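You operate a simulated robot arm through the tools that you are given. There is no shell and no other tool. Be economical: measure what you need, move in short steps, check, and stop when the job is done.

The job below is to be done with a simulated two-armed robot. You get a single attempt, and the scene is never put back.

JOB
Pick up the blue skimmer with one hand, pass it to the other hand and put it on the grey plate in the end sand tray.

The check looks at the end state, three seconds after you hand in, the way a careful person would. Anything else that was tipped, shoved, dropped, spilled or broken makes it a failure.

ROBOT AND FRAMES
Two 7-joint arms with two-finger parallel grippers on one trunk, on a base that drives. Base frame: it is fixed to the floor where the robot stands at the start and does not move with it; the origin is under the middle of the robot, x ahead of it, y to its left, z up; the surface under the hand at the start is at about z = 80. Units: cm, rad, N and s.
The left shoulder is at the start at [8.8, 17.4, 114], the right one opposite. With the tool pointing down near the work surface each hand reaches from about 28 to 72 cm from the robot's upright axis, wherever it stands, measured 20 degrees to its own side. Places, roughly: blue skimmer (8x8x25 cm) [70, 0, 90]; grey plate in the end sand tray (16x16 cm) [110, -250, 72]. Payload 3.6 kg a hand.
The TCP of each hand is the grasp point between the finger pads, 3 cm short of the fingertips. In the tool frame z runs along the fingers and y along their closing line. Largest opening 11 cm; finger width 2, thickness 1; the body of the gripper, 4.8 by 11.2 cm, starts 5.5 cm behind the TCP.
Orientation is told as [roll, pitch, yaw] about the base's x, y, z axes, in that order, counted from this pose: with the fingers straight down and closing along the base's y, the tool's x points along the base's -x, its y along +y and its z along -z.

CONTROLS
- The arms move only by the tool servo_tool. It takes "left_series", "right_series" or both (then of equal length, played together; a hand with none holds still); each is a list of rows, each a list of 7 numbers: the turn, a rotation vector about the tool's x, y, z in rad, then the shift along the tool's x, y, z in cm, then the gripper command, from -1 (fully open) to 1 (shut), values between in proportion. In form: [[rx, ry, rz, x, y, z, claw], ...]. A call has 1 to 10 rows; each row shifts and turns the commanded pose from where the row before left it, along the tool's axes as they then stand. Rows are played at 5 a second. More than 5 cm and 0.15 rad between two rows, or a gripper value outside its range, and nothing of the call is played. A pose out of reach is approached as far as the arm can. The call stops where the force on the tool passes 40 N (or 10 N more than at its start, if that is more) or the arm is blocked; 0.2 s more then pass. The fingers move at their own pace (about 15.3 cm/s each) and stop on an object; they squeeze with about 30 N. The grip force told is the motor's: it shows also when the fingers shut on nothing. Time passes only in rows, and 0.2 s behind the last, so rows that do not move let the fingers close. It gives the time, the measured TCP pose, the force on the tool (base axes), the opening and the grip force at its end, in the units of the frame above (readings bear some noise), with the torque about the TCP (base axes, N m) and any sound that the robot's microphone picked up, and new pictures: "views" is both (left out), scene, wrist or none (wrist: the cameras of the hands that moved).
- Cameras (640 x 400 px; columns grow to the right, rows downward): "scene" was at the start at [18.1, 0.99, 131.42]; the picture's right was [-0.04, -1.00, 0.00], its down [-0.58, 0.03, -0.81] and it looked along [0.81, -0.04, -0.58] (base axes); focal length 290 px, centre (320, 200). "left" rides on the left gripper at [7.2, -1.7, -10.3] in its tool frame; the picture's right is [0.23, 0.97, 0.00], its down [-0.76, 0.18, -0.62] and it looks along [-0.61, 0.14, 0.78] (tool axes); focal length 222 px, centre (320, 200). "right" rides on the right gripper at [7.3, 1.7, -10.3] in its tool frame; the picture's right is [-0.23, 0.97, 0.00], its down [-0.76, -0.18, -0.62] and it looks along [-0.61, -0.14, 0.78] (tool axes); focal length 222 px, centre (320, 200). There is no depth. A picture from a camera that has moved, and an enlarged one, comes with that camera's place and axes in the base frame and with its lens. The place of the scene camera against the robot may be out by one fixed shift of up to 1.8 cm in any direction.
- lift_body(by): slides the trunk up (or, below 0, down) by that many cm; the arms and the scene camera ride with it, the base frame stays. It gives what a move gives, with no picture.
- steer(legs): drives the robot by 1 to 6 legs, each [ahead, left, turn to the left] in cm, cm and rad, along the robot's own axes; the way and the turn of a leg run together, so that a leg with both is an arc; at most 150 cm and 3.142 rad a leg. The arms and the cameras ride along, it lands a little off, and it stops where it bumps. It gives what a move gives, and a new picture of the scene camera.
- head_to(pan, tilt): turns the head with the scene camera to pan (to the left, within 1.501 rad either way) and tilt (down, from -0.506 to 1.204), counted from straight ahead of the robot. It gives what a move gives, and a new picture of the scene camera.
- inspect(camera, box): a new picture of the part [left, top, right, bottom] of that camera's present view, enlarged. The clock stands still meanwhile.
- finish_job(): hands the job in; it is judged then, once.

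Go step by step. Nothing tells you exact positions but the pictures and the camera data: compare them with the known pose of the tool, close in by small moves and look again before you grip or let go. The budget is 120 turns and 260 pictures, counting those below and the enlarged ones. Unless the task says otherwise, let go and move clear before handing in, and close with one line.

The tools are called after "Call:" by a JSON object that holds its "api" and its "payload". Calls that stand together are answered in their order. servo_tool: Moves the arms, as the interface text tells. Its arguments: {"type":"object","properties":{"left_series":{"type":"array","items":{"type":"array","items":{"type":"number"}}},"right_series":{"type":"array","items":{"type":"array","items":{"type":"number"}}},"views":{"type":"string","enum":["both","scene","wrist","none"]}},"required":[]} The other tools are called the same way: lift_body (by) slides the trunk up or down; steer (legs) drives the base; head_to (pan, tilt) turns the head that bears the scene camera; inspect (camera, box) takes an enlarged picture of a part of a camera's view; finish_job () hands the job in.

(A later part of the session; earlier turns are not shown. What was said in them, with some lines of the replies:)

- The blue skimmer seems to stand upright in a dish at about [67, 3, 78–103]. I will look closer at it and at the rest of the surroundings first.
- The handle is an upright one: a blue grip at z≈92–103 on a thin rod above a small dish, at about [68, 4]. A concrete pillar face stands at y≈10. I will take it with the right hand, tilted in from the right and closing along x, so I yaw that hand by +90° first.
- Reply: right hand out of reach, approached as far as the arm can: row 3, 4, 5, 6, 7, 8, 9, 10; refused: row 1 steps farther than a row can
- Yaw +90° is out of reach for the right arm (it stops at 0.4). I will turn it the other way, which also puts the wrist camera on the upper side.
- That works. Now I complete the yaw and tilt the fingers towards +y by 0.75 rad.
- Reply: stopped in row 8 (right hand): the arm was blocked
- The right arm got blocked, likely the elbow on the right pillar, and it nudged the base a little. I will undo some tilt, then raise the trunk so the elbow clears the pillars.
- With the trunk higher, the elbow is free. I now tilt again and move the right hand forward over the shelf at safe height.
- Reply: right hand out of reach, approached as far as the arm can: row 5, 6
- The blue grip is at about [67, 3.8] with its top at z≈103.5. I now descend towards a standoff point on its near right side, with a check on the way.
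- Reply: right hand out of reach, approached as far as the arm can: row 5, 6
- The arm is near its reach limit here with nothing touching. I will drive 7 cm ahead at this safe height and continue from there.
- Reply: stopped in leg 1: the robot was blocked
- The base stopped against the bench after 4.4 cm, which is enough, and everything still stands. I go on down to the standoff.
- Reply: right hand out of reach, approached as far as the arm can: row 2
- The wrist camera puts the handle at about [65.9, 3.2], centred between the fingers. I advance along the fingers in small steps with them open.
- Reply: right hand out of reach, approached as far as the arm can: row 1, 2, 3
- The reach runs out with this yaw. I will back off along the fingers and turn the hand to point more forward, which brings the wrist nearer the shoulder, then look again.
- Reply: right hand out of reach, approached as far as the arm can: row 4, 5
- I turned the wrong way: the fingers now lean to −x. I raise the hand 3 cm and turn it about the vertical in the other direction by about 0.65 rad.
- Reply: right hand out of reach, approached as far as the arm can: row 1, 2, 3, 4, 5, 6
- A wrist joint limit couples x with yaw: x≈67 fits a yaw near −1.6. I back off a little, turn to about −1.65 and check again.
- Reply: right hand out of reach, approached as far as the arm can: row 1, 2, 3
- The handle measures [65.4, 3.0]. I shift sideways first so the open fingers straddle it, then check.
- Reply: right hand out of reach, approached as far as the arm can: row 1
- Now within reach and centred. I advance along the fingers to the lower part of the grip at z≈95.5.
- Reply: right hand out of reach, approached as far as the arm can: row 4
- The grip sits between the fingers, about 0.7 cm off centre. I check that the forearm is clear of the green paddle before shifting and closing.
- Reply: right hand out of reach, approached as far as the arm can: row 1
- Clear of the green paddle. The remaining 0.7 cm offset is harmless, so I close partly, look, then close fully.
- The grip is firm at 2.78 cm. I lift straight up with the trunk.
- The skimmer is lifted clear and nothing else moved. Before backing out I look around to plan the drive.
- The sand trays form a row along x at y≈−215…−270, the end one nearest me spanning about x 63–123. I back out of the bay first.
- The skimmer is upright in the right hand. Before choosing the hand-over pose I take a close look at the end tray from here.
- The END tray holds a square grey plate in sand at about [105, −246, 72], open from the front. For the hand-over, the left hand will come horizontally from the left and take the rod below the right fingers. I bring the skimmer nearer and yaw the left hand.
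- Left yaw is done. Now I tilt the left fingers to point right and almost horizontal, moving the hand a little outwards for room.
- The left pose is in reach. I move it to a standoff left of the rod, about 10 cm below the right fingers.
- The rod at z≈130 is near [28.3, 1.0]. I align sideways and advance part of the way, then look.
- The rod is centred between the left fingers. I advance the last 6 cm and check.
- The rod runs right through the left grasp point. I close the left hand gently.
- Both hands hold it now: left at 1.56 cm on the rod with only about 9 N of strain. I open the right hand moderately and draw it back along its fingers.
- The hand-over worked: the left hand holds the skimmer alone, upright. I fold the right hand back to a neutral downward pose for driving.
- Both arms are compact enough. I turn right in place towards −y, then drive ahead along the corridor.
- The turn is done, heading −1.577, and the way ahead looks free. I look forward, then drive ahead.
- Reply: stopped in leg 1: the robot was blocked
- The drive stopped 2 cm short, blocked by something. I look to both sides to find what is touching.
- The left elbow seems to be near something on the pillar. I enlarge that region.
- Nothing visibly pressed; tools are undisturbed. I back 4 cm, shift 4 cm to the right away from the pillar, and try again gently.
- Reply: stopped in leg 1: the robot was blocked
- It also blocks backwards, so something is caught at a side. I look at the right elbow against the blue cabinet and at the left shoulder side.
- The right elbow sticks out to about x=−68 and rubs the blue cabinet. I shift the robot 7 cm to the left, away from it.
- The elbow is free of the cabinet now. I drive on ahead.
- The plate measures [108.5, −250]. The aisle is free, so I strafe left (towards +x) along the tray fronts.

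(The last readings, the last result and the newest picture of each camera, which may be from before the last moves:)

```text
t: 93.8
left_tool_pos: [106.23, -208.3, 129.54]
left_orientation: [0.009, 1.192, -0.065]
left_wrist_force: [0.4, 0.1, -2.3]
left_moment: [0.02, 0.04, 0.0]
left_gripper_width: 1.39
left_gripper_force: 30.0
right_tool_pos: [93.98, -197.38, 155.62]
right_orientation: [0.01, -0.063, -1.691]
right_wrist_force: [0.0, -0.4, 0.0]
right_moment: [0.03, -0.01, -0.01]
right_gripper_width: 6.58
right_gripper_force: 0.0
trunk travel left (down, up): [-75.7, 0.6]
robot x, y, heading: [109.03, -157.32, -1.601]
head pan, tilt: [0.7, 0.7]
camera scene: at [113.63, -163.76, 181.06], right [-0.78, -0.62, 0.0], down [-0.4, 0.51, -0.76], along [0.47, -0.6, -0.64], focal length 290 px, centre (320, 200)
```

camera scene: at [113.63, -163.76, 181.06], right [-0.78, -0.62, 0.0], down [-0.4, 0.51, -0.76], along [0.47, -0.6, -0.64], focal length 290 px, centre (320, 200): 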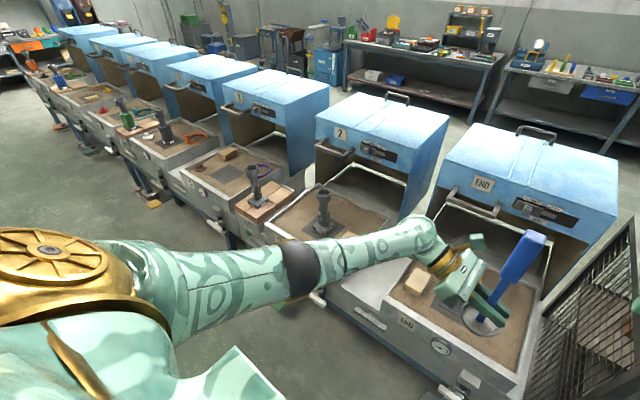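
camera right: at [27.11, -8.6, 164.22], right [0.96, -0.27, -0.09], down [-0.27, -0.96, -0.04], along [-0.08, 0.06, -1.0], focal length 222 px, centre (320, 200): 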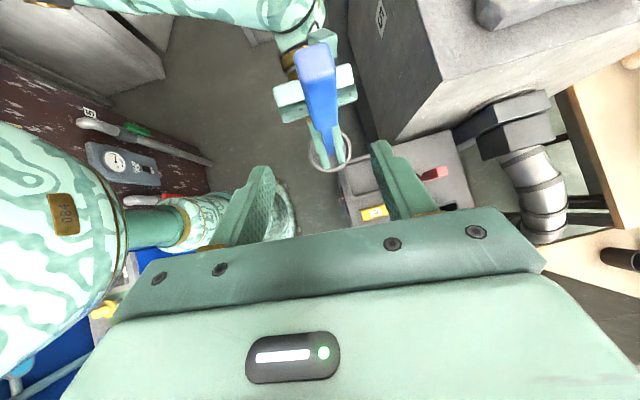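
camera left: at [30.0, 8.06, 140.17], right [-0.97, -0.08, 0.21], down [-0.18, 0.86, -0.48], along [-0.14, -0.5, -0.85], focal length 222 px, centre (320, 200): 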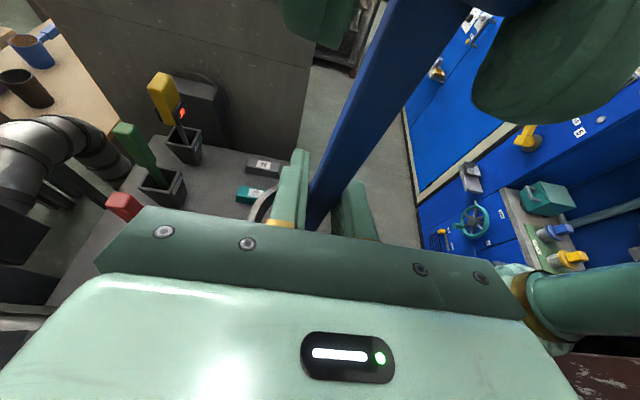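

The robot now faces the END tray. I look straight at it to measure the plate, brick, rim and hood.

Call:
{"api": "head_to", "payload": {"pan": 0.0, "tilt": 0.8}}

Call:
{"api": "inspect", "payload": {"camera": "scene", "box": [200, 80, 440, 230]}}

```text
t: 94.9
left_tool_pos: [106.22, -208.2, 129.33]
left_orientation: [0.01, 1.195, -0.065]
left_wrist_force: [0.0, -0.9, -3.0]
left_moment: [0.02, 0.05, 0.04]
left_gripper_width: 1.36
left_gripper_force: 29.8
right_tool_pos: [94.06, -197.43, 155.65]
right_orientation: [0.008, -0.063, -1.691]
right_wrist_force: [0.6, 0.3, 0.2]
right_moment: [0.03, 0.0, 0.01]
right_gripper_width: 6.63
right_gripper_force: 0.2
trunk travel left (down, up): [-75.7, 0.6]
robot x, y, heading: [109.13, -157.28, -1.6]
head pan, tilt: [0.0, 0.799]
camera scene: at [108.2, -165.17, 180.23], right [-1.0, 0.03, 0.0], down [0.02, 0.72, -0.7], along [-0.02, -0.7, -0.72], focal length 290 px, centre (320, 200)
```

scene: 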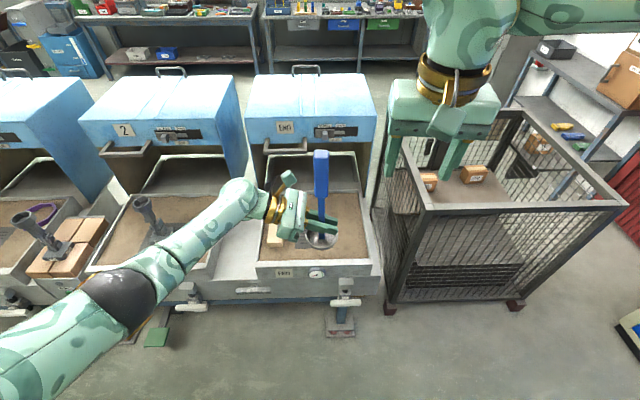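

```text
2.67 times, centred on (320, 155) of scene
camera zoom: at [108.2, -165.17, 180.23], right [-1.0, 0.03, 0.0], down [0.02, 0.72, -0.7], along [-0.02, -0.7, -0.72], focal length 772 px, centre (320, 320)
```

zoom: 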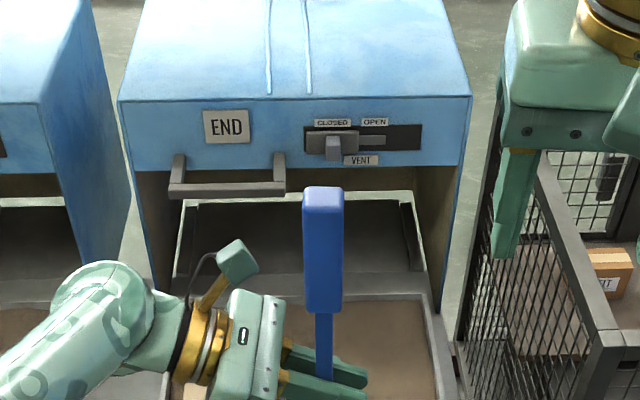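

Tray rim z≈76, x 85–132; hood face at y≈−275; the brick is at about [127, −245]. I drive 28 cm closer at this height and look again.

Call:
{"api": "steer", "payload": {"legs": [[28, 2, 0.02]]}}

Call:
{"api": "head_to", "payload": {"pan": 0.0, "tilt": 1.1}}

```text
t: 96.9
left_tool_pos: [108.9, -236.28, 129.48]
left_orientation: [0.005, 1.193, -0.043]
left_wrist_force: [0.3, -0.4, -2.7]
left_moment: [-0.04, 0.02, 0.0]
left_gripper_width: 1.38
left_gripper_force: 30.1
right_tool_pos: [96.45, -225.76, 155.6]
right_orientation: [0.008, -0.063, -1.668]
right_wrist_force: [0.8, -0.5, 0.5]
right_moment: [-0.01, 0.0, 0.01]
right_gripper_width: 6.61
right_gripper_force: 0.0
trunk travel left (down, up): [-75.7, 0.6]
robot x, y, heading: [110.29, -185.64, -1.58]
head pan, tilt: [0.0, 0.799]
camera scene: at [109.86, -193.12, 180.25], right [-1.0, 0.01, 0.0], down [0.01, 0.72, -0.7], along [0.0, -0.7, -0.72], focal length 290 px, centre (320, 200)
```

scene: 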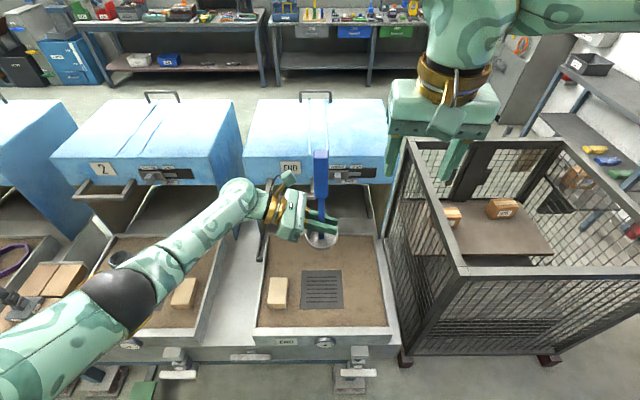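

```text
t: 97.7
left_tool_pos: [109.03, -236.45, 129.44]
left_orientation: [0.01, 1.193, -0.04]
left_wrist_force: [0.7, -0.4, -2.8]
left_moment: [0.04, 0.03, -0.01]
left_gripper_width: 1.37
left_gripper_force: 30.1
right_tool_pos: [96.5, -226.01, 155.63]
right_orientation: [0.007, -0.062, -1.668]
right_wrist_force: [0.6, 0.1, 0.0]
right_moment: [0.03, 0.0, 0.0]
right_gripper_width: 6.59
right_gripper_force: 0.0
trunk travel left (down, up): [-75.7, 0.6]
robot x, y, heading: [110.55, -185.53, -1.576]
head pan, tilt: [0.0, 1.1]
camera scene: at [109.9, -191.69, 178.06], right [-1.0, 0.01, 0.0], down [0.01, 0.89, -0.45], along [0.0, -0.45, -0.89], focal length 290 px, centre (320, 200)
```

scene: 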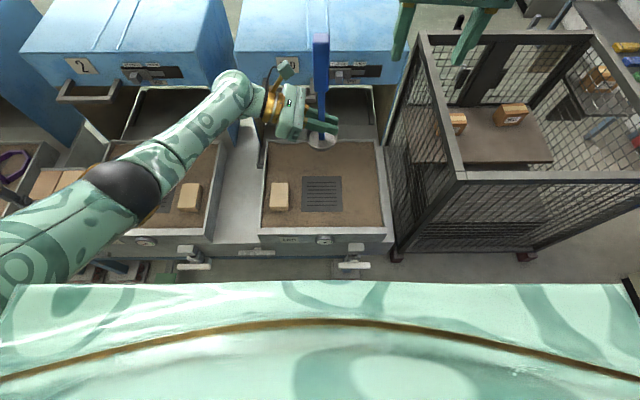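

The plate centre is at about [109.3, −248.3], and the dish hangs 11.3 cm short of it. I extend the left hand over the plate and raise it a bit for better reach.

Call:
{"api": "servo_tool", "payload": {"left_series": [[0, 0, 0, 2.77, -2.83, -1.14, 1], [0, 0, 0, 2.77, -2.83, -1.14, 1], [0, 0, 0, 2.77, -2.83, -1.14, 1], [0, 0, 0, 2.77, -2.83, -1.14, 1], [0, 0, 0, 0, 0, 0, 1]], "views": "scene"}}

```text
t: 98.9
left_tool_pos: [107.52, -244.05, 141.67]
left_orientation: [0.01, 1.193, -0.04]
left_wrist_force: [-0.9, 0.0, -3.0]
left_moment: [0.02, 0.04, 0.01]
left_gripper_width: 1.36
left_gripper_force: 29.9
left hand out of reach, approached as far as the arm can: row 3, 4
right_tool_pos: [96.48, -226.01, 155.72]
right_orientation: [0.009, -0.062, -1.668]
right_wrist_force: [-0.2, -0.4, -0.2]
right_moment: [0.01, 0.04, 0.01]
right_gripper_width: 6.61
right_gripper_force: 0.0
trunk travel left (down, up): [-75.7, 0.6]
robot x, y, heading: [110.39, -185.45, -1.572]
head pan, tilt: [0.0, 1.1]
camera scene: at [109.87, -191.64, 178.05], right [-1.0, 0.01, 0.0], down [0.01, 0.89, -0.45], along [0.0, -0.45, -0.89], focal length 290 px, centre (320, 200)
```

scene: 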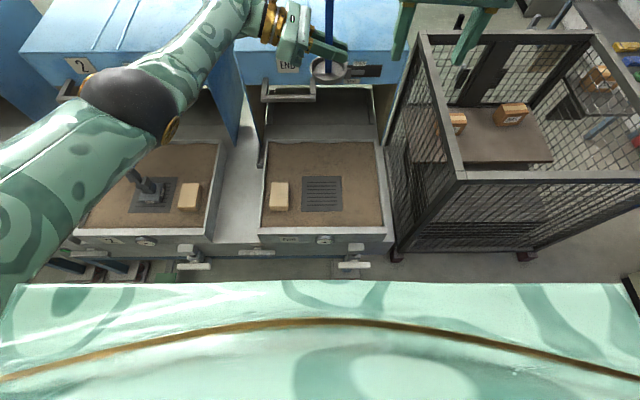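

The arm reaches its limit about 4 cm short. I creep the base forward 5 cm and 1 cm left.

Call:
{"api": "steer", "payload": {"legs": [[5, 1, 0]]}}

```text
t: 99.8
left_tool_pos: [108.87, -247.77, 142.23]
left_orientation: [-0.019, 1.194, -0.065]
left_wrist_force: [1.8, 0.5, -2.3]
left_moment: [-0.06, 0.03, 0.05]
left_gripper_width: 1.39
left_gripper_force: 30.5
right_tool_pos: [97.83, -229.26, 155.97]
right_orientation: [0.007, -0.078, -1.665]
right_wrist_force: [0.1, 0.7, 0.0]
right_moment: [-0.02, 0.08, -0.01]
right_gripper_width: 6.6
right_gripper_force: 0.1
trunk travel left (down, up): [-75.7, 0.6]
robot x, y, heading: [111.21, -190.4, -1.573]
head pan, tilt: [0.0, 1.1]
camera scene: at [111.1, -195.22, 178.12], right [-1.0, 0.01, 0.0], down [0.0, 0.89, -0.46], along [0.0, -0.46, -0.89], focal length 290 px, centre (320, 200)
```

scene: 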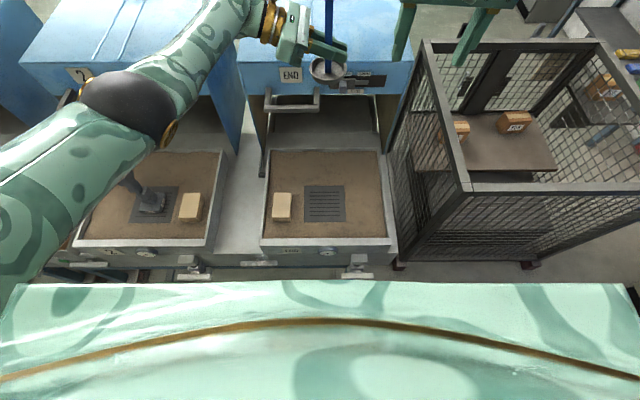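

The left hand is over the plate. I lower the trunk 45 cm and check.

Call:
{"api": "lift_body", "payload": {"by": -45}}

Call:
{"api": "head_to", "payload": {"pan": 0.0, "tilt": 0.8}}

```text
refused: -45 is not a number from -40 to 40
```

```text
t: 100.6
left_tool_pos: [108.64, -248.48, 141.73]
left_orientation: [-0.002, 1.194, -0.051]
left_wrist_force: [1.0, -0.2, -2.8]
left_moment: [-0.02, 0.03, 0.0]
left_gripper_width: 1.38
left_gripper_force: 29.6
right_tool_pos: [97.56, -230.17, 155.83]
right_orientation: [0.012, -0.07, -1.666]
right_wrist_force: [-0.4, 0.4, 0.0]
right_moment: [-0.01, -0.02, 0.0]
right_gripper_width: 6.57
right_gripper_force: 0.1
trunk travel left (down, up): [-75.7, 0.6]
robot x, y, heading: [111.59, -190.36, -1.576]
head pan, tilt: [0.0, 0.799]
camera scene: at [110.85, -197.91, 180.25], right [-1.0, 0.01, 0.0], down [0.0, 0.72, -0.7], along [0.0, -0.7, -0.72], focal length 290 px, centre (320, 200)
```

scene: 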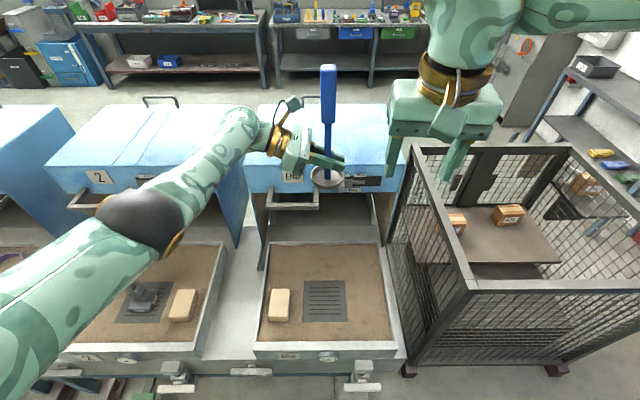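

The dish is right above the plate (both at about x 109, y −249). I lower in allowed steps.

Call:
{"api": "lift_body", "payload": {"by": -40}}

Call:
{"api": "head_to", "payload": {"pan": 0.0, "tilt": 0.75}}

```text
t: 104.4
left_tool_pos: [108.59, -248.66, 101.69]
left_orientation: [0.003, 1.194, -0.046]
left_wrist_force: [-0.2, 0.7, -2.9]
left_moment: [-0.03, 0.03, 0.02]
left_gripper_width: 1.39
left_gripper_force: 30.1
right_tool_pos: [97.59, -230.48, 115.71]
right_orientation: [0.009, -0.068, -1.666]
right_wrist_force: [0.6, -0.4, 0.4]
right_moment: [0.03, -0.04, 0.01]
right_gripper_width: 6.6
right_gripper_force: 0.0
trunk travel left (down, up): [-35.7, 40.6]
robot x, y, heading: [111.09, -190.44, -1.574]
head pan, tilt: [0.0, 0.799]
```

```text
t: 105.1
left_tool_pos: [108.61, -248.75, 101.72]
left_orientation: [0.003, 1.195, -0.043]
left_wrist_force: [-0.1, 0.4, -3.0]
left_moment: [-0.02, 0.0, 0.03]
left_gripper_width: 1.38
left_gripper_force: 29.9
right_tool_pos: [97.55, -230.55, 115.8]
right_orientation: [0.011, -0.065, -1.664]
right_wrist_force: [-0.3, -0.2, 0.8]
right_moment: [-0.02, -0.02, -0.01]
right_gripper_width: 6.6
right_gripper_force: 0.0
trunk travel left (down, up): [-35.7, 40.6]
robot x, y, heading: [111.64, -190.52, -1.576]
head pan, tilt: [0.0, 0.75]
camera scene: at [110.85, -203.25, 140.48], right [-1.0, 0.01, 0.0], down [0.0, 0.68, -0.73], along [0.0, -0.73, -0.68], focal length 290 px, centre (320, 200)
```

scene: 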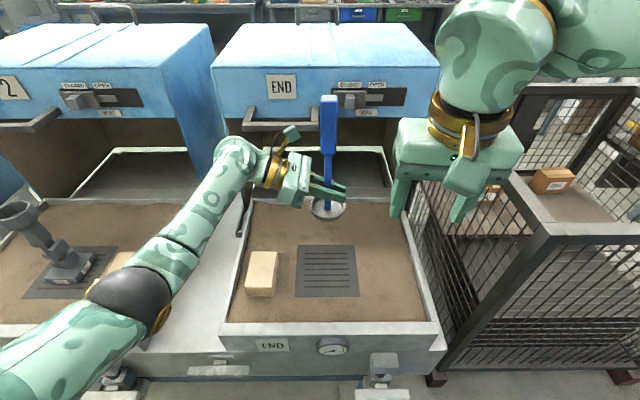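

Still well aligned, with the dish about 22 cm above the plate. I lower 12 cm more and then check the left elbow's clearance over the tray edges.

Call:
{"api": "lift_body", "payload": {"by": -11}}

Call:
{"api": "head_to", "payload": {"pan": 0.5, "tilt": 0.9}}

```text
t: 106.5
left_tool_pos: [108.7, -248.83, 90.73]
left_orientation: [0.0, 1.193, -0.048]
left_wrist_force: [-0.1, 0.4, -3.1]
left_moment: [0.02, 0.04, -0.01]
left_gripper_width: 1.39
left_gripper_force: 30.2
right_tool_pos: [97.54, -230.42, 104.85]
right_orientation: [0.012, -0.067, -1.666]
right_wrist_force: [0.4, 0.2, -0.3]
right_moment: [-0.04, -0.01, -0.01]
right_gripper_width: 6.57
right_gripper_force: 0.0
trunk travel left (down, up): [-24.7, 51.6]
robot x, y, heading: [111.72, -190.75, -1.573]
head pan, tilt: [0.0, 0.75]
```

```text
t: 107.4
left_tool_pos: [108.62, -248.81, 90.67]
left_orientation: [0.006, 1.194, -0.043]
left_wrist_force: [-0.6, 0.4, -2.7]
left_moment: [0.0, 0.01, 0.02]
left_gripper_width: 1.39
left_gripper_force: 29.4
right_tool_pos: [97.63, -230.53, 104.71]
right_orientation: [0.011, -0.067, -1.664]
right_wrist_force: [-0.1, 0.0, 0.5]
right_moment: [0.0, 0.0, -0.01]
right_gripper_width: 6.63
right_gripper_force: 0.1
trunk travel left (down, up): [-24.7, 51.6]
robot x, y, heading: [111.69, -190.74, -1.576]
head pan, tilt: [0.499, 0.901]
camera scene: at [114.44, -206.15, 128.06], right [-0.88, -0.47, 0.0], down [-0.37, 0.69, -0.62], along [0.29, -0.55, -0.78], focal length 290 px, centre (320, 200)
```

scene: 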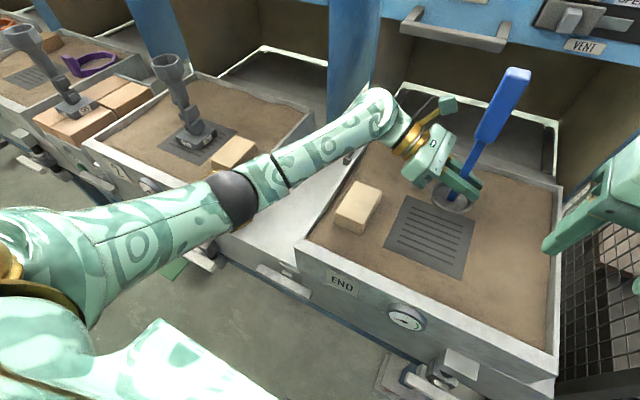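

The elbow would get close to the tray rims, so I do part of the remaining descent with the arm itself.

Call:
{"api": "servo_tool", "payload": {"left_series": [[0, 0, 0, -2.3, 0.4, 0.95, 1], [0, 0, 0, -2.3, 0.4, 0.95, 1], [0, 0, 0, 0, 0, 0, 1]], "views": "both"}}

```text
t: 108.2
left_tool_pos: [108.6, -247.78, 85.79]
left_orientation: [0.004, 1.194, -0.044]
left_wrist_force: [-0.4, -0.2, -3.5]
left_moment: [0.01, 0.0, -0.01]
left_gripper_width: 1.39
left_gripper_force: 30.4
right_tool_pos: [97.66, -230.46, 104.77]
right_orientation: [0.01, -0.067, -1.665]
right_wrist_force: [-0.5, -0.1, 0.0]
right_moment: [0.01, 0.0, -0.02]
right_gripper_width: 6.61
right_gripper_force: 0.0
trunk travel left (down, up): [-24.7, 51.6]
robot x, y, heading: [111.38, -190.26, -1.575]
head pan, tilt: [0.499, 0.901]
camera scene: at [114.45, -206.14, 128.06], right [-0.88, -0.47, 0.0], down [-0.37, 0.69, -0.62], along [0.29, -0.55, -0.78], focal length 290 px, centre (320, 200)
camera left: at [115.51, -249.85, 96.42], right [-0.04, 0.98, 0.21], down [0.87, 0.14, -0.48], along [-0.5, 0.17, -0.85], focal length 222 px, centre (320, 200)
```

scene: 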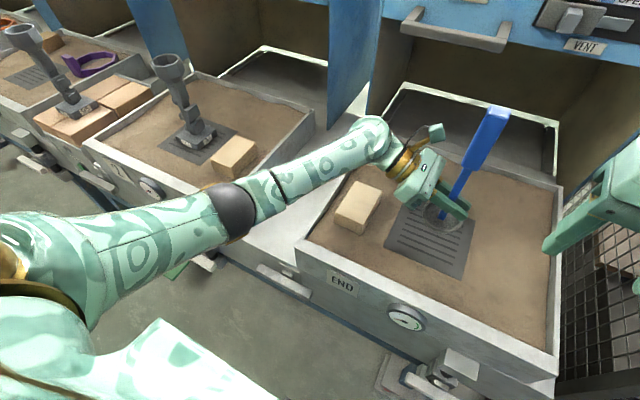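
left: 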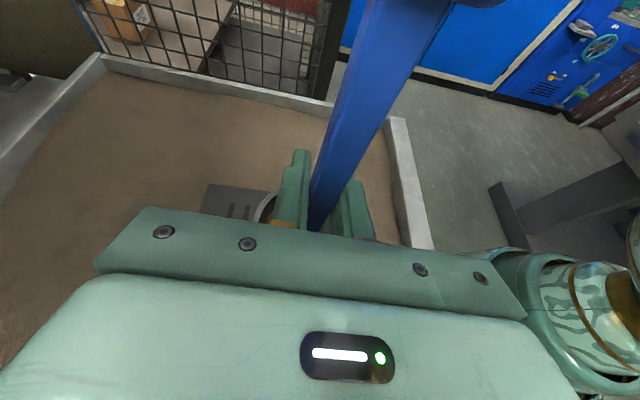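

Good clearance everywhere; the plate centre is around [108.8, −249.3]. I lower 4 cm more, nudging slightly forward.

Call:
{"api": "servo_tool", "payload": {"left_series": [[0, 0, 0, -1.87, -0.4, 0.73, 1], [0, 0, 0, -1.87, -0.4, 0.73, 1], [0, 0, 0, 0, 0, 0, 1]], "views": "both"}}

Call:
{"api": "inspect", "payload": {"camera": "scene", "box": [320, 90, 560, 290]}}

```text
t: 109.0
left_tool_pos: [108.53, -248.39, 81.57]
left_orientation: [0.005, 1.193, -0.044]
left_wrist_force: [0.5, 0.0, -3.4]
left_moment: [0.02, 0.06, 0.02]
left_gripper_width: 1.38
left_gripper_force: 29.8
right_tool_pos: [97.58, -230.49, 104.77]
right_orientation: [0.01, -0.066, -1.664]
right_wrist_force: [0.7, -0.5, 0.1]
right_moment: [0.01, 0.01, 0.01]
right_gripper_width: 6.61
right_gripper_force: 0.1
trunk travel left (down, up): [-24.7, 51.6]
robot x, y, heading: [111.31, -190.84, -1.573]
head pan, tilt: [0.499, 0.901]
camera scene: at [114.46, -206.13, 128.06], right [-0.88, -0.47, 0.0], down [-0.37, 0.69, -0.62], along [0.29, -0.55, -0.78], focal length 290 px, centre (320, 200)
camera left: at [115.46, -250.47, 92.23], right [-0.04, 0.98, 0.21], down [0.87, 0.14, -0.48], along [-0.5, 0.17, -0.85], focal length 222 px, centre (320, 200)
```

scene: 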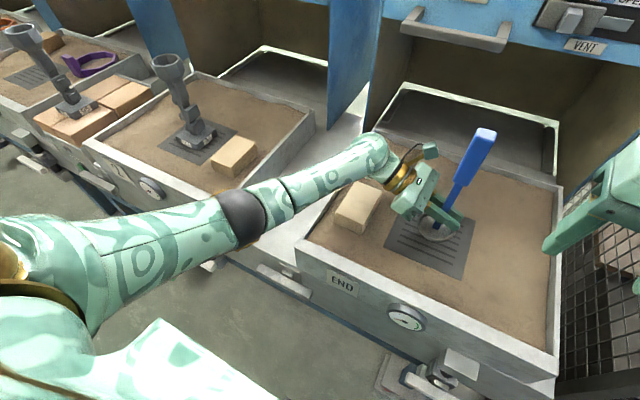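
left: 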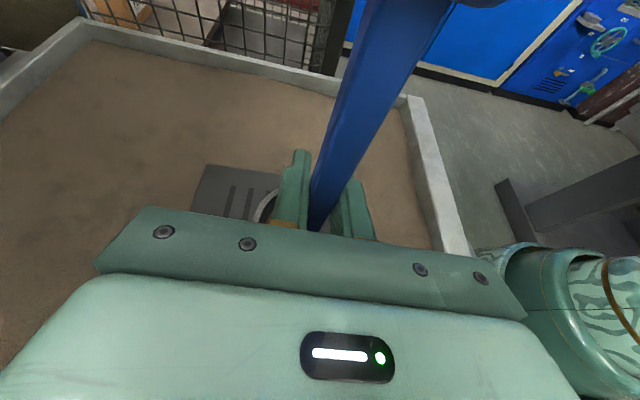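

```text
2.00 times, centred on (440, 190) of scene
camera zoom: at [114.46, -206.13, 128.06], right [-0.88, -0.47, 0.0], down [-0.37, 0.69, -0.62], along [0.29, -0.55, -0.78], focal length 579 px, centre (80, 220)
```

zoom: 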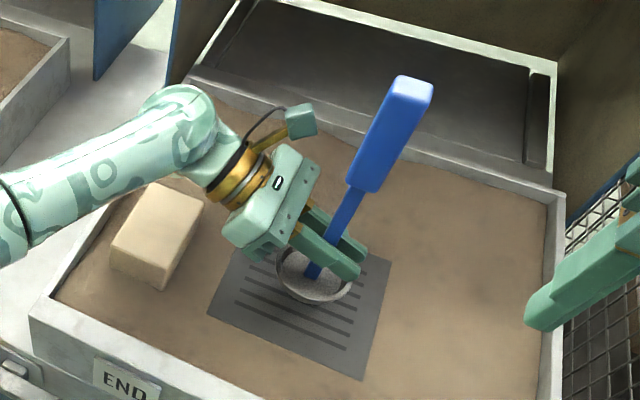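

The dish is above the plate and within about 1 cm of its centre. I lower in small steps and watch the force.

Call:
{"api": "servo_tool", "payload": {"left_series": [[0, 0, 0, -0.37, 0.2, 0.15, 1], [0, 0, 0, -0.37, 0.2, 0.15, 1], [0, 0, 0, -0.37, 0, 0.15, 1], [0, 0, 0, 0, 0, 0, 1]], "views": "scene"}}

```text
t: 110.0
left_tool_pos: [108.7, -248.34, 80.47]
left_orientation: [0.004, 1.195, -0.044]
left_wrist_force: [0.7, 0.7, -3.3]
left_moment: [-0.02, 0.06, -0.01]
left_gripper_width: 1.36
left_gripper_force: 29.5
right_tool_pos: [97.55, -230.43, 104.76]
right_orientation: [0.009, -0.067, -1.665]
right_wrist_force: [0.3, 0.1, -0.3]
right_moment: [-0.01, -0.01, 0.03]
right_gripper_width: 6.58
right_gripper_force: 0.0
trunk travel left (down, up): [-24.7, 51.6]
robot x, y, heading: [111.33, -190.58, -1.573]
head pan, tilt: [0.499, 0.901]
camera scene: at [114.45, -206.14, 128.06], right [-0.88, -0.47, 0.0], down [-0.37, 0.69, -0.62], along [0.29, -0.55, -0.78], focal length 290 px, centre (320, 200)
```

scene: 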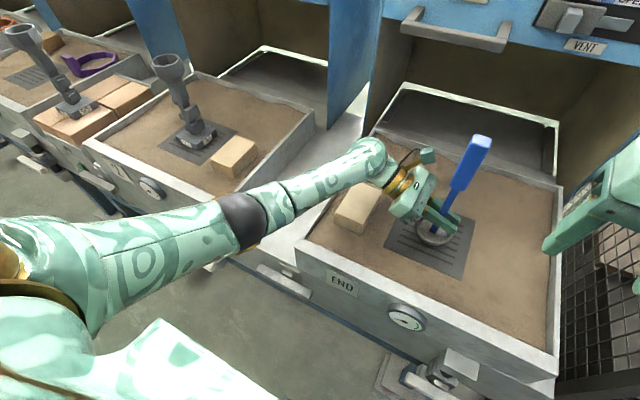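

Call:
{"api": "servo_tool", "payload": {"left_series": [[0, 0, 0, -0.37, 0, 0.15, 1], [0, 0, 0, 0, 0, 0, 1]], "views": "none"}}

Call:
{"api": "servo_tool", "payload": {"left_series": [[0, 0, 0, -0.37, 0, 0.15, 1], [0, 0, 0, 0, 0, 0, 1]], "views": "none"}}

Call:
{"api": "inspect", "payload": {"camera": "scene", "box": [350, 110, 530, 280]}}

```text
t: 110.6
left_tool_pos: [108.52, -248.39, 80.09]
left_orientation: [0.003, 1.194, -0.045]
left_wrist_force: [-0.6, 0.4, -2.3]
left_moment: [0.01, 0.02, 0.01]
left_gripper_width: 1.36
left_gripper_force: 30.2
right_tool_pos: [97.57, -230.55, 104.77]
right_orientation: [0.01, -0.066, -1.665]
right_wrist_force: [-0.2, -0.4, 1.0]
right_moment: [0.0, 0.01, 0.0]
right_gripper_width: 6.6
right_gripper_force: 0.0
trunk travel left (down, up): [-24.7, 51.6]
robot x, y, heading: [111.2, -190.56, -1.579]
head pan, tilt: [0.499, 0.901]
```

```text
t: 111.2
left_tool_pos: [108.48, -248.21, 79.81]
left_orientation: [0.004, 1.193, -0.046]
left_wrist_force: [-0.6, -0.3, -2.3]
left_moment: [0.01, 0.03, 0.02]
left_gripper_width: 1.39
left_gripper_force: 30.2
right_tool_pos: [97.69, -230.6, 104.78]
right_orientation: [0.009, -0.065, -1.666]
right_wrist_force: [-0.4, 0.4, -0.1]
right_moment: [-0.01, 0.0, 0.0]
right_gripper_width: 6.59
right_gripper_force: 0.1
trunk travel left (down, up): [-24.7, 51.6]
robot x, y, heading: [111.19, -190.92, -1.577]
head pan, tilt: [0.499, 0.901]
```

```text
2.35 times, centred on (440, 195) of scene
camera zoom: at [114.45, -206.14, 128.05], right [-0.88, -0.47, 0.0], down [-0.37, 0.69, -0.62], along [0.29, -0.55, -0.78], focal length 682 px, centre (38, 212)
```

zoom: 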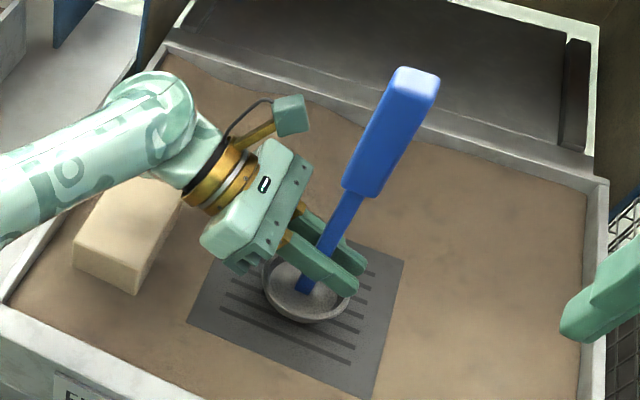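

Centred over the plate, no contact yet. I continue in 0.4 cm steps.

Call:
{"api": "servo_tool", "payload": {"left_series": [[0, 0, 0, -0.37, 0, 0.15, 1], [0, 0, 0, 0, 0, 0, 1]], "views": "none"}}

Call:
{"api": "servo_tool", "payload": {"left_series": [[0, 0, 0, -0.37, 0, 0.15, 1], [0, 0, 0, 0, 0, 0, 1]], "views": "none"}}

```text
t: 111.8
left_tool_pos: [108.57, -248.38, 79.21]
left_orientation: [0.003, 1.192, -0.044]
left_wrist_force: [-0.5, 0.1, -3.7]
left_moment: [-0.02, 0.04, -0.01]
left_gripper_width: 1.36
left_gripper_force: 29.9
right_tool_pos: [97.54, -230.5, 104.7]
right_orientation: [0.011, -0.066, -1.667]
right_wrist_force: [0.3, 0.0, -0.5]
right_moment: [0.0, -0.02, 0.0]
right_gripper_width: 6.59
right_gripper_force: 0.1
trunk travel left (down, up): [-24.7, 51.6]
robot x, y, heading: [111.47, -190.65, -1.579]
head pan, tilt: [0.499, 0.901]
```

```text
t: 112.4
left_tool_pos: [108.59, -248.47, 78.75]
left_orientation: [0.004, 1.195, -0.044]
left_wrist_force: [-0.5, 0.1, -3.6]
left_moment: [0.0, 0.03, 0.0]
left_gripper_width: 1.33
left_gripper_force: 30.5
right_tool_pos: [97.6, -230.45, 104.8]
right_orientation: [0.011, -0.066, -1.666]
right_wrist_force: [-0.5, 0.4, -0.4]
right_moment: [0.01, 0.01, 0.02]
right_gripper_width: 6.61
right_gripper_force: 0.1
trunk travel left (down, up): [-24.7, 51.6]
robot x, y, heading: [111.29, -190.55, -1.573]
head pan, tilt: [0.499, 0.901]
```

Call:
{"api": "servo_tool", "payload": {"left_series": [[0, 0, 0, -0.37, 0, 0.15, 1], [0, 0, 0, 0, 0, 0, 1]], "views": "none"}}

Call:
{"api": "servo_tool", "payload": {"left_series": [[0, 0, 0, -0.37, 0, 0.15, 1], [0, 0, 0, 0, 0, 0, 1]], "views": "wrist"}}

Call:
{"api": "inspect", "payload": {"camera": "scene", "box": [370, 180, 500, 280]}}

```text
t: 113.0
left_tool_pos: [108.48, -248.41, 78.39]
left_orientation: [0.005, 1.195, -0.044]
left_wrist_force: [0.8, -0.3, -2.9]
left_moment: [-0.02, 0.05, -0.03]
left_gripper_width: 1.38
left_gripper_force: 30.1
right_tool_pos: [97.53, -230.54, 104.72]
right_orientation: [0.01, -0.066, -1.665]
right_wrist_force: [-0.8, 0.0, 0.6]
right_moment: [0.02, -0.01, -0.01]
right_gripper_width: 6.62
right_gripper_force: 0.1
trunk travel left (down, up): [-24.7, 51.6]
robot x, y, heading: [111.7, -190.74, -1.575]
head pan, tilt: [0.499, 0.901]
```

```text
t: 113.6
left_tool_pos: [108.49, -248.35, 78.16]
left_orientation: [0.004, 1.193, -0.043]
left_wrist_force: [-0.2, 0.1, -2.9]
left_moment: [0.01, 0.01, 0.0]
left_gripper_width: 1.38
left_gripper_force: 29.5
right_tool_pos: [97.66, -230.57, 104.73]
right_orientation: [0.012, -0.065, -1.665]
right_wrist_force: [0.3, -0.6, 0.2]
right_moment: [-0.01, 0.01, 0.03]
right_gripper_width: 6.59
right_gripper_force: 0.0
trunk travel left (down, up): [-24.7, 51.6]
robot x, y, heading: [111.22, -190.46, -1.572]
head pan, tilt: [0.499, 0.901]
camera left: at [115.41, -250.45, 88.69], right [-0.04, 0.98, 0.21], down [0.87, 0.14, -0.48], along [-0.5, 0.17, -0.85], focal length 222 px, centre (320, 200)
```

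left: 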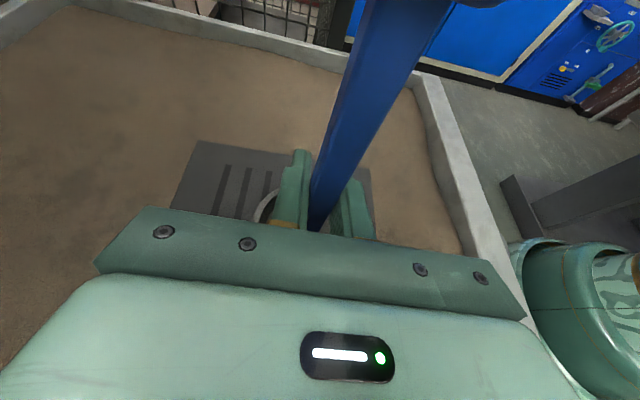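

```text
4.00 times, centred on (435, 230) of scene
camera zoom: at [114.45, -206.14, 128.06], right [-0.88, -0.47, 0.0], down [-0.37, 0.69, -0.62], along [0.29, -0.55, -0.78], focal length 1158 px, centre (-140, 80)
```

zoom: 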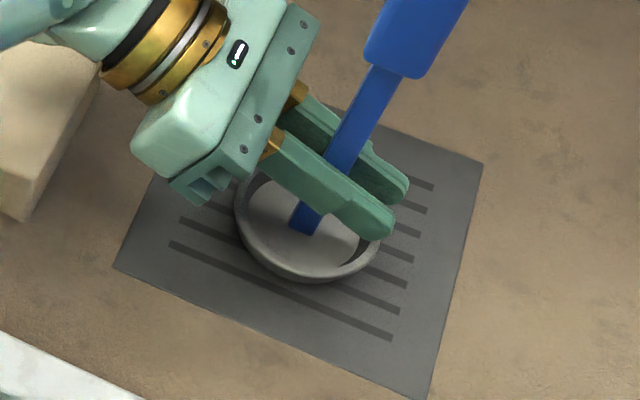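

Well centred, still not touching. I continue down.

Call:
{"api": "servo_tool", "payload": {"left_series": [[0, 0, 0, -0.37, 0, 0.15, 1], [0, 0, 0, 0, 0, 0, 1]], "views": "none"}}

Call:
{"api": "servo_tool", "payload": {"left_series": [[0, 0, 0, -0.37, 0, 0.15, 1], [0, 0, 0, 0, 0, 0, 1]], "views": "none"}}

Call:
{"api": "servo_tool", "payload": {"left_series": [[0, 0, 0, -0.37, 0, 0.15, 1], [0, 0, 0, 0, 0, 0, 1]], "views": "none"}}

Call:
{"api": "inspect", "payload": {"camera": "scene", "box": [370, 180, 500, 280]}}

```text
t: 114.2
left_tool_pos: [108.55, -248.34, 77.6]
left_orientation: [0.004, 1.193, -0.045]
left_wrist_force: [0.5, 0.1, -3.4]
left_moment: [0.0, 0.02, 0.01]
left_gripper_width: 1.36
left_gripper_force: 29.9
right_tool_pos: [97.54, -230.4, 104.83]
right_orientation: [0.009, -0.067, -1.667]
right_wrist_force: [0.2, 0.1, 1.1]
right_moment: [0.01, 0.01, -0.04]
right_gripper_width: 6.6
right_gripper_force: 0.0
trunk travel left (down, up): [-24.7, 51.6]
robot x, y, heading: [111.34, -190.79, -1.578]
head pan, tilt: [0.499, 0.901]
```

```text
t: 114.8
left_tool_pos: [108.43, -248.45, 77.27]
left_orientation: [0.003, 1.195, -0.042]
left_wrist_force: [0.7, 0.4, -2.9]
left_moment: [0.0, 0.03, -0.03]
left_gripper_width: 1.38
left_gripper_force: 29.7
right_tool_pos: [97.53, -230.5, 104.74]
right_orientation: [0.01, -0.065, -1.668]
right_wrist_force: [0.1, 0.0, 0.5]
right_moment: [0.0, 0.0, 0.02]
right_gripper_width: 6.61
right_gripper_force: 0.0
trunk travel left (down, up): [-24.7, 51.6]
robot x, y, heading: [110.99, -190.58, -1.574]
head pan, tilt: [0.499, 0.901]
```

```text
t: 115.4
left_tool_pos: [108.48, -248.37, 77.16]
left_orientation: [-0.007, 1.197, -0.054]
left_wrist_force: [1.4, 0.6, 14.8]
left_moment: [-0.16, -0.76, -0.01]
left_gripper_width: 1.38
left_gripper_force: 30.1
right_tool_pos: [97.65, -230.4, 104.95]
right_orientation: [0.009, -0.07, -1.666]
right_wrist_force: [0.0, -0.3, 0.0]
right_moment: [0.01, -0.01, -0.04]
right_gripper_width: 6.6
right_gripper_force: 0.0
trunk travel left (down, up): [-24.7, 51.6]
robot x, y, heading: [111.63, -190.6, -1.577]
head pan, tilt: [0.499, 0.901]
```

```text
4.00 times, centred on (435, 230) of scene
camera zoom: at [114.46, -205.96, 128.11], right [-0.88, -0.47, 0.0], down [-0.37, 0.69, -0.62], along [0.29, -0.55, -0.78], focal length 1158 px, centre (-140, 80)
```

zoom: 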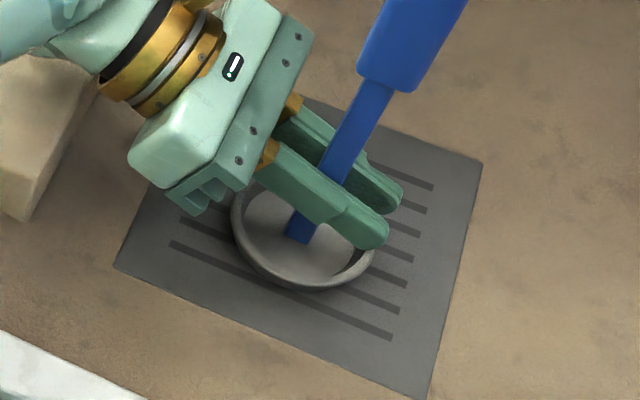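

Contact at about 18 N with the torque showing that the +x edge of the dish touches first, so it leans a little. I ease up slightly and level it by a small turn.

Call:
{"api": "servo_tool", "payload": {"left_series": [[0, -0.03, 0, 0.14, 0, -0.06, 1], [0, 0, 0, 0, 0, 0, 1]], "views": "none"}}

```text
t: 116.0
left_tool_pos: [108.47, -248.31, 77.11]
left_orientation: [-0.002, 1.165, -0.05]
left_wrist_force: [-4.8, -2.2, 10.0]
left_moment: [-0.06, 0.65, 0.04]
left_gripper_width: 1.36
left_gripper_force: 29.9
right_tool_pos: [97.57, -230.4, 104.83]
right_orientation: [0.012, -0.07, -1.665]
right_wrist_force: [0.3, 0.3, -0.7]
right_moment: [-0.04, 0.02, 0.06]
right_gripper_width: 6.62
right_gripper_force: 0.1
trunk travel left (down, up): [-24.7, 51.6]
robot x, y, heading: [111.57, -190.29, -1.578]
head pan, tilt: [0.499, 0.901]
```

The torque flipped, so level lies halfway. I turn half back and then open gently.

Call:
{"api": "servo_tool", "payload": {"left_series": [[0, 0.014, 0, 0.08, 0, -0.03, 1], [0, 0, 0, 0, 0, 0, 1]], "views": "none"}}

```text
t: 116.6
left_tool_pos: [108.48, -248.32, 77.0]
left_orientation: [0.004, 1.176, -0.043]
left_wrist_force: [-4.4, -0.9, 5.2]
left_moment: [-0.12, 0.41, -0.04]
left_gripper_width: 1.36
left_gripper_force: 30.2
right_tool_pos: [97.67, -230.32, 104.78]
right_orientation: [0.01, -0.07, -1.664]
right_wrist_force: [-0.2, 0.6, 0.5]
right_moment: [0.02, -0.05, 0.01]
right_gripper_width: 6.62
right_gripper_force: 0.1
trunk travel left (down, up): [-24.7, 51.6]
robot x, y, heading: [111.42, -190.79, -1.576]
head pan, tilt: [0.499, 0.901]
```

The load is nearly gone and balanced. I open the left fingers gradually.

Call:
{"api": "servo_tool", "payload": {"left_series": [[0, 0, 0, 0, 0, 0, 0.7], [0, 0, 0, 0, 0, 0, 0.6], [0, 0, 0, 0, 0, 0, 0.4], [0, 0, 0, 0, 0, 0, 0.1], [0, 0, 0, 0, 0, 0, -0.2], [0, 0, 0, 0, 0, 0, -0.2]], "views": "both"}}

Call:
{"api": "inspect", "payload": {"camera": "scene", "box": [350, 110, 530, 280]}}

```text
t: 118.0
left_tool_pos: [108.56, -248.33, 77.02]
left_orientation: [0.003, 1.179, -0.045]
left_wrist_force: [0.5, 0.0, 1.1]
left_moment: [0.02, 0.0, 0.01]
left_gripper_width: 6.59
left_gripper_force: 0.1
right_tool_pos: [97.61, -230.49, 104.87]
right_orientation: [0.01, -0.066, -1.666]
right_wrist_force: [0.0, 0.9, 0.1]
right_moment: [0.02, 0.0, 0.01]
right_gripper_width: 6.63
right_gripper_force: 0.1
trunk travel left (down, up): [-24.7, 51.6]
robot x, y, heading: [111.74, -190.75, -1.575]
head pan, tilt: [0.499, 0.901]
camera scene: at [114.45, -206.12, 128.06], right [-0.88, -0.47, 0.0], down [-0.37, 0.69, -0.62], along [0.29, -0.55, -0.78], focal length 290 px, centre (320, 200)
camera left: at [115.29, -250.37, 87.89], right [-0.04, 0.98, 0.21], down [0.88, 0.14, -0.46], along [-0.48, 0.17, -0.86], focal length 222 px, centre (320, 200)
```

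scene: 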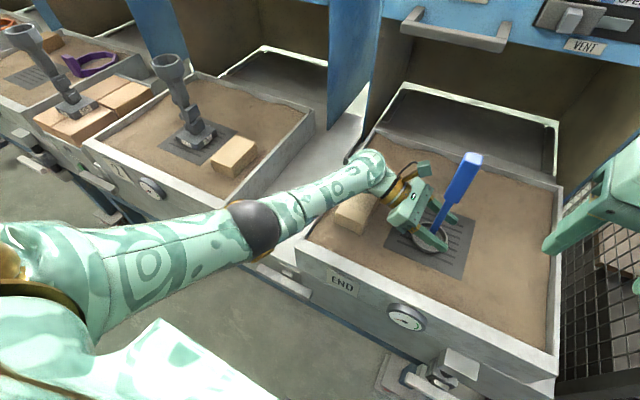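
left: 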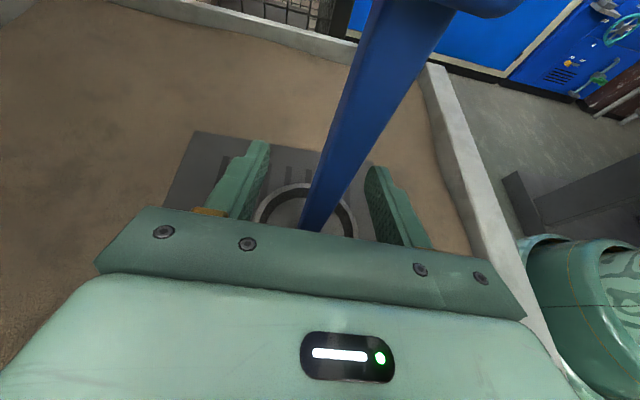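

```text
2.35 times, centred on (440, 195) of scene
camera zoom: at [114.45, -206.12, 128.06], right [-0.88, -0.47, 0.0], down [-0.37, 0.69, -0.62], along [0.29, -0.55, -0.78], focal length 682 px, centre (38, 212)
```

zoom: 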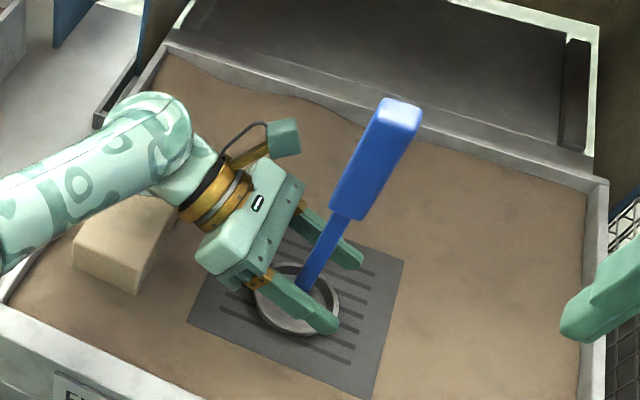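

The skimmer stands on its own on the plate. I draw the left hand back along its fingers.

Call:
{"api": "servo_tool", "payload": {"left_series": [[0, 0, 0, 0, 0, -2, -0.2], [0, 0, 0, 0, 0, -3, -0.2], [0, 0, 0, 0, 0, -4, -0.2], [0, 0, 0, 0, 0, -4, -0.2], [0, 0, 0, 1, 0, -3, -0.2]], "views": "scene"}}

```text
t: 119.2
left_tool_pos: [122.95, -248.94, 83.94]
left_orientation: [0.002, 1.178, -0.044]
left_wrist_force: [0.7, -0.2, -0.1]
left_moment: [-0.02, 0.03, 0.03]
left_gripper_width: 6.62
left_gripper_force: 0.2
right_tool_pos: [97.65, -230.37, 104.82]
right_orientation: [0.01, -0.067, -1.664]
right_wrist_force: [0.6, 0.3, -0.9]
right_moment: [0.02, 0.01, 0.01]
right_gripper_width: 6.62
right_gripper_force: 0.0
trunk travel left (down, up): [-24.7, 51.6]
robot x, y, heading: [111.7, -190.38, -1.574]
head pan, tilt: [0.499, 0.901]
camera scene: at [114.48, -206.09, 128.06], right [-0.88, -0.47, 0.0], down [-0.37, 0.69, -0.62], along [0.29, -0.55, -0.78], focal length 290 px, centre (320, 200)
```

scene: 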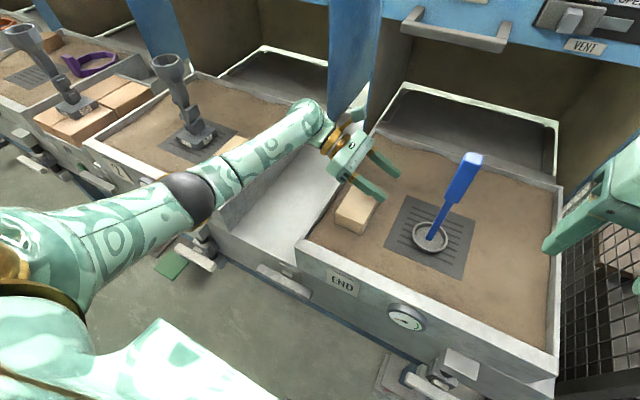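

The hand is clear and the skimmer stands centred on the plate. I raise the trunk to take both arms clear and take one last look.

Call:
{"api": "lift_body", "payload": {"by": 20}}

Call:
{"api": "head_to", "payload": {"pan": 0.2, "tilt": 0.9}}

```text
t: 121.4
left_tool_pos: [122.98, -249.0, 104.19]
left_orientation: [0.004, 1.178, -0.043]
left_wrist_force: [0.3, 0.4, -0.5]
left_moment: [0.0, -0.02, 0.02]
left_gripper_width: 6.59
left_gripper_force: 0.0
right_tool_pos: [97.58, -230.51, 124.67]
right_orientation: [0.008, -0.067, -1.665]
right_wrist_force: [-0.5, -0.3, 0.1]
right_moment: [0.03, 0.02, -0.01]
right_gripper_width: 6.61
right_gripper_force: 0.1
trunk travel left (down, up): [-44.7, 31.6]
robot x, y, heading: [111.15, -190.22, -1.574]
head pan, tilt: [0.499, 0.901]
```

```text
t: 122.2
left_tool_pos: [122.93, -249.03, 104.17]
left_orientation: [0.002, 1.178, -0.044]
left_wrist_force: [0.5, 0.7, 0.5]
left_moment: [0.0, 0.0, 0.04]
left_gripper_width: 6.6
left_gripper_force: 0.0
right_tool_pos: [97.62, -230.51, 124.78]
right_orientation: [0.01, -0.066, -1.665]
right_wrist_force: [-0.5, -0.1, -0.5]
right_moment: [0.02, -0.04, 0.0]
right_gripper_width: 6.6
right_gripper_force: 0.2
trunk travel left (down, up): [-44.7, 31.6]
robot x, y, heading: [111.75, -190.64, -1.582]
head pan, tilt: [0.201, 0.901]
camera scene: at [112.39, -199.87, 148.38], right [-0.98, -0.19, 0.0], down [-0.15, 0.77, -0.62], along [0.12, -0.61, -0.78], focal length 290 px, centre (320, 200)
```

scene: 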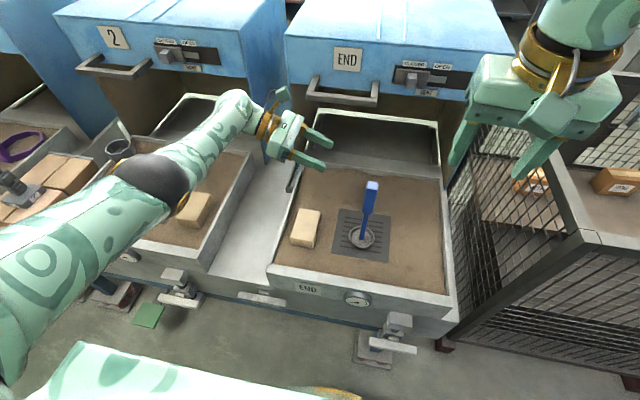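

The skimmer stands upright in the middle of the grey plate, both hands are empty and clear, and nothing in view has been disturbed. I hand the job in.

Call:
{"api": "finish_job", "payload": {}}

```text
The job is handed in.
```

The right hand picked up the blue skimmer and passed it to the left. It now stands upright near the middle of the grey plate in the END sand tray, with both hands empty and clear. On the way the right elbow rubbed the blue cabinet, and early on the right arm hit something, probably the right pillar; I saw nothing moved or damaged from either.
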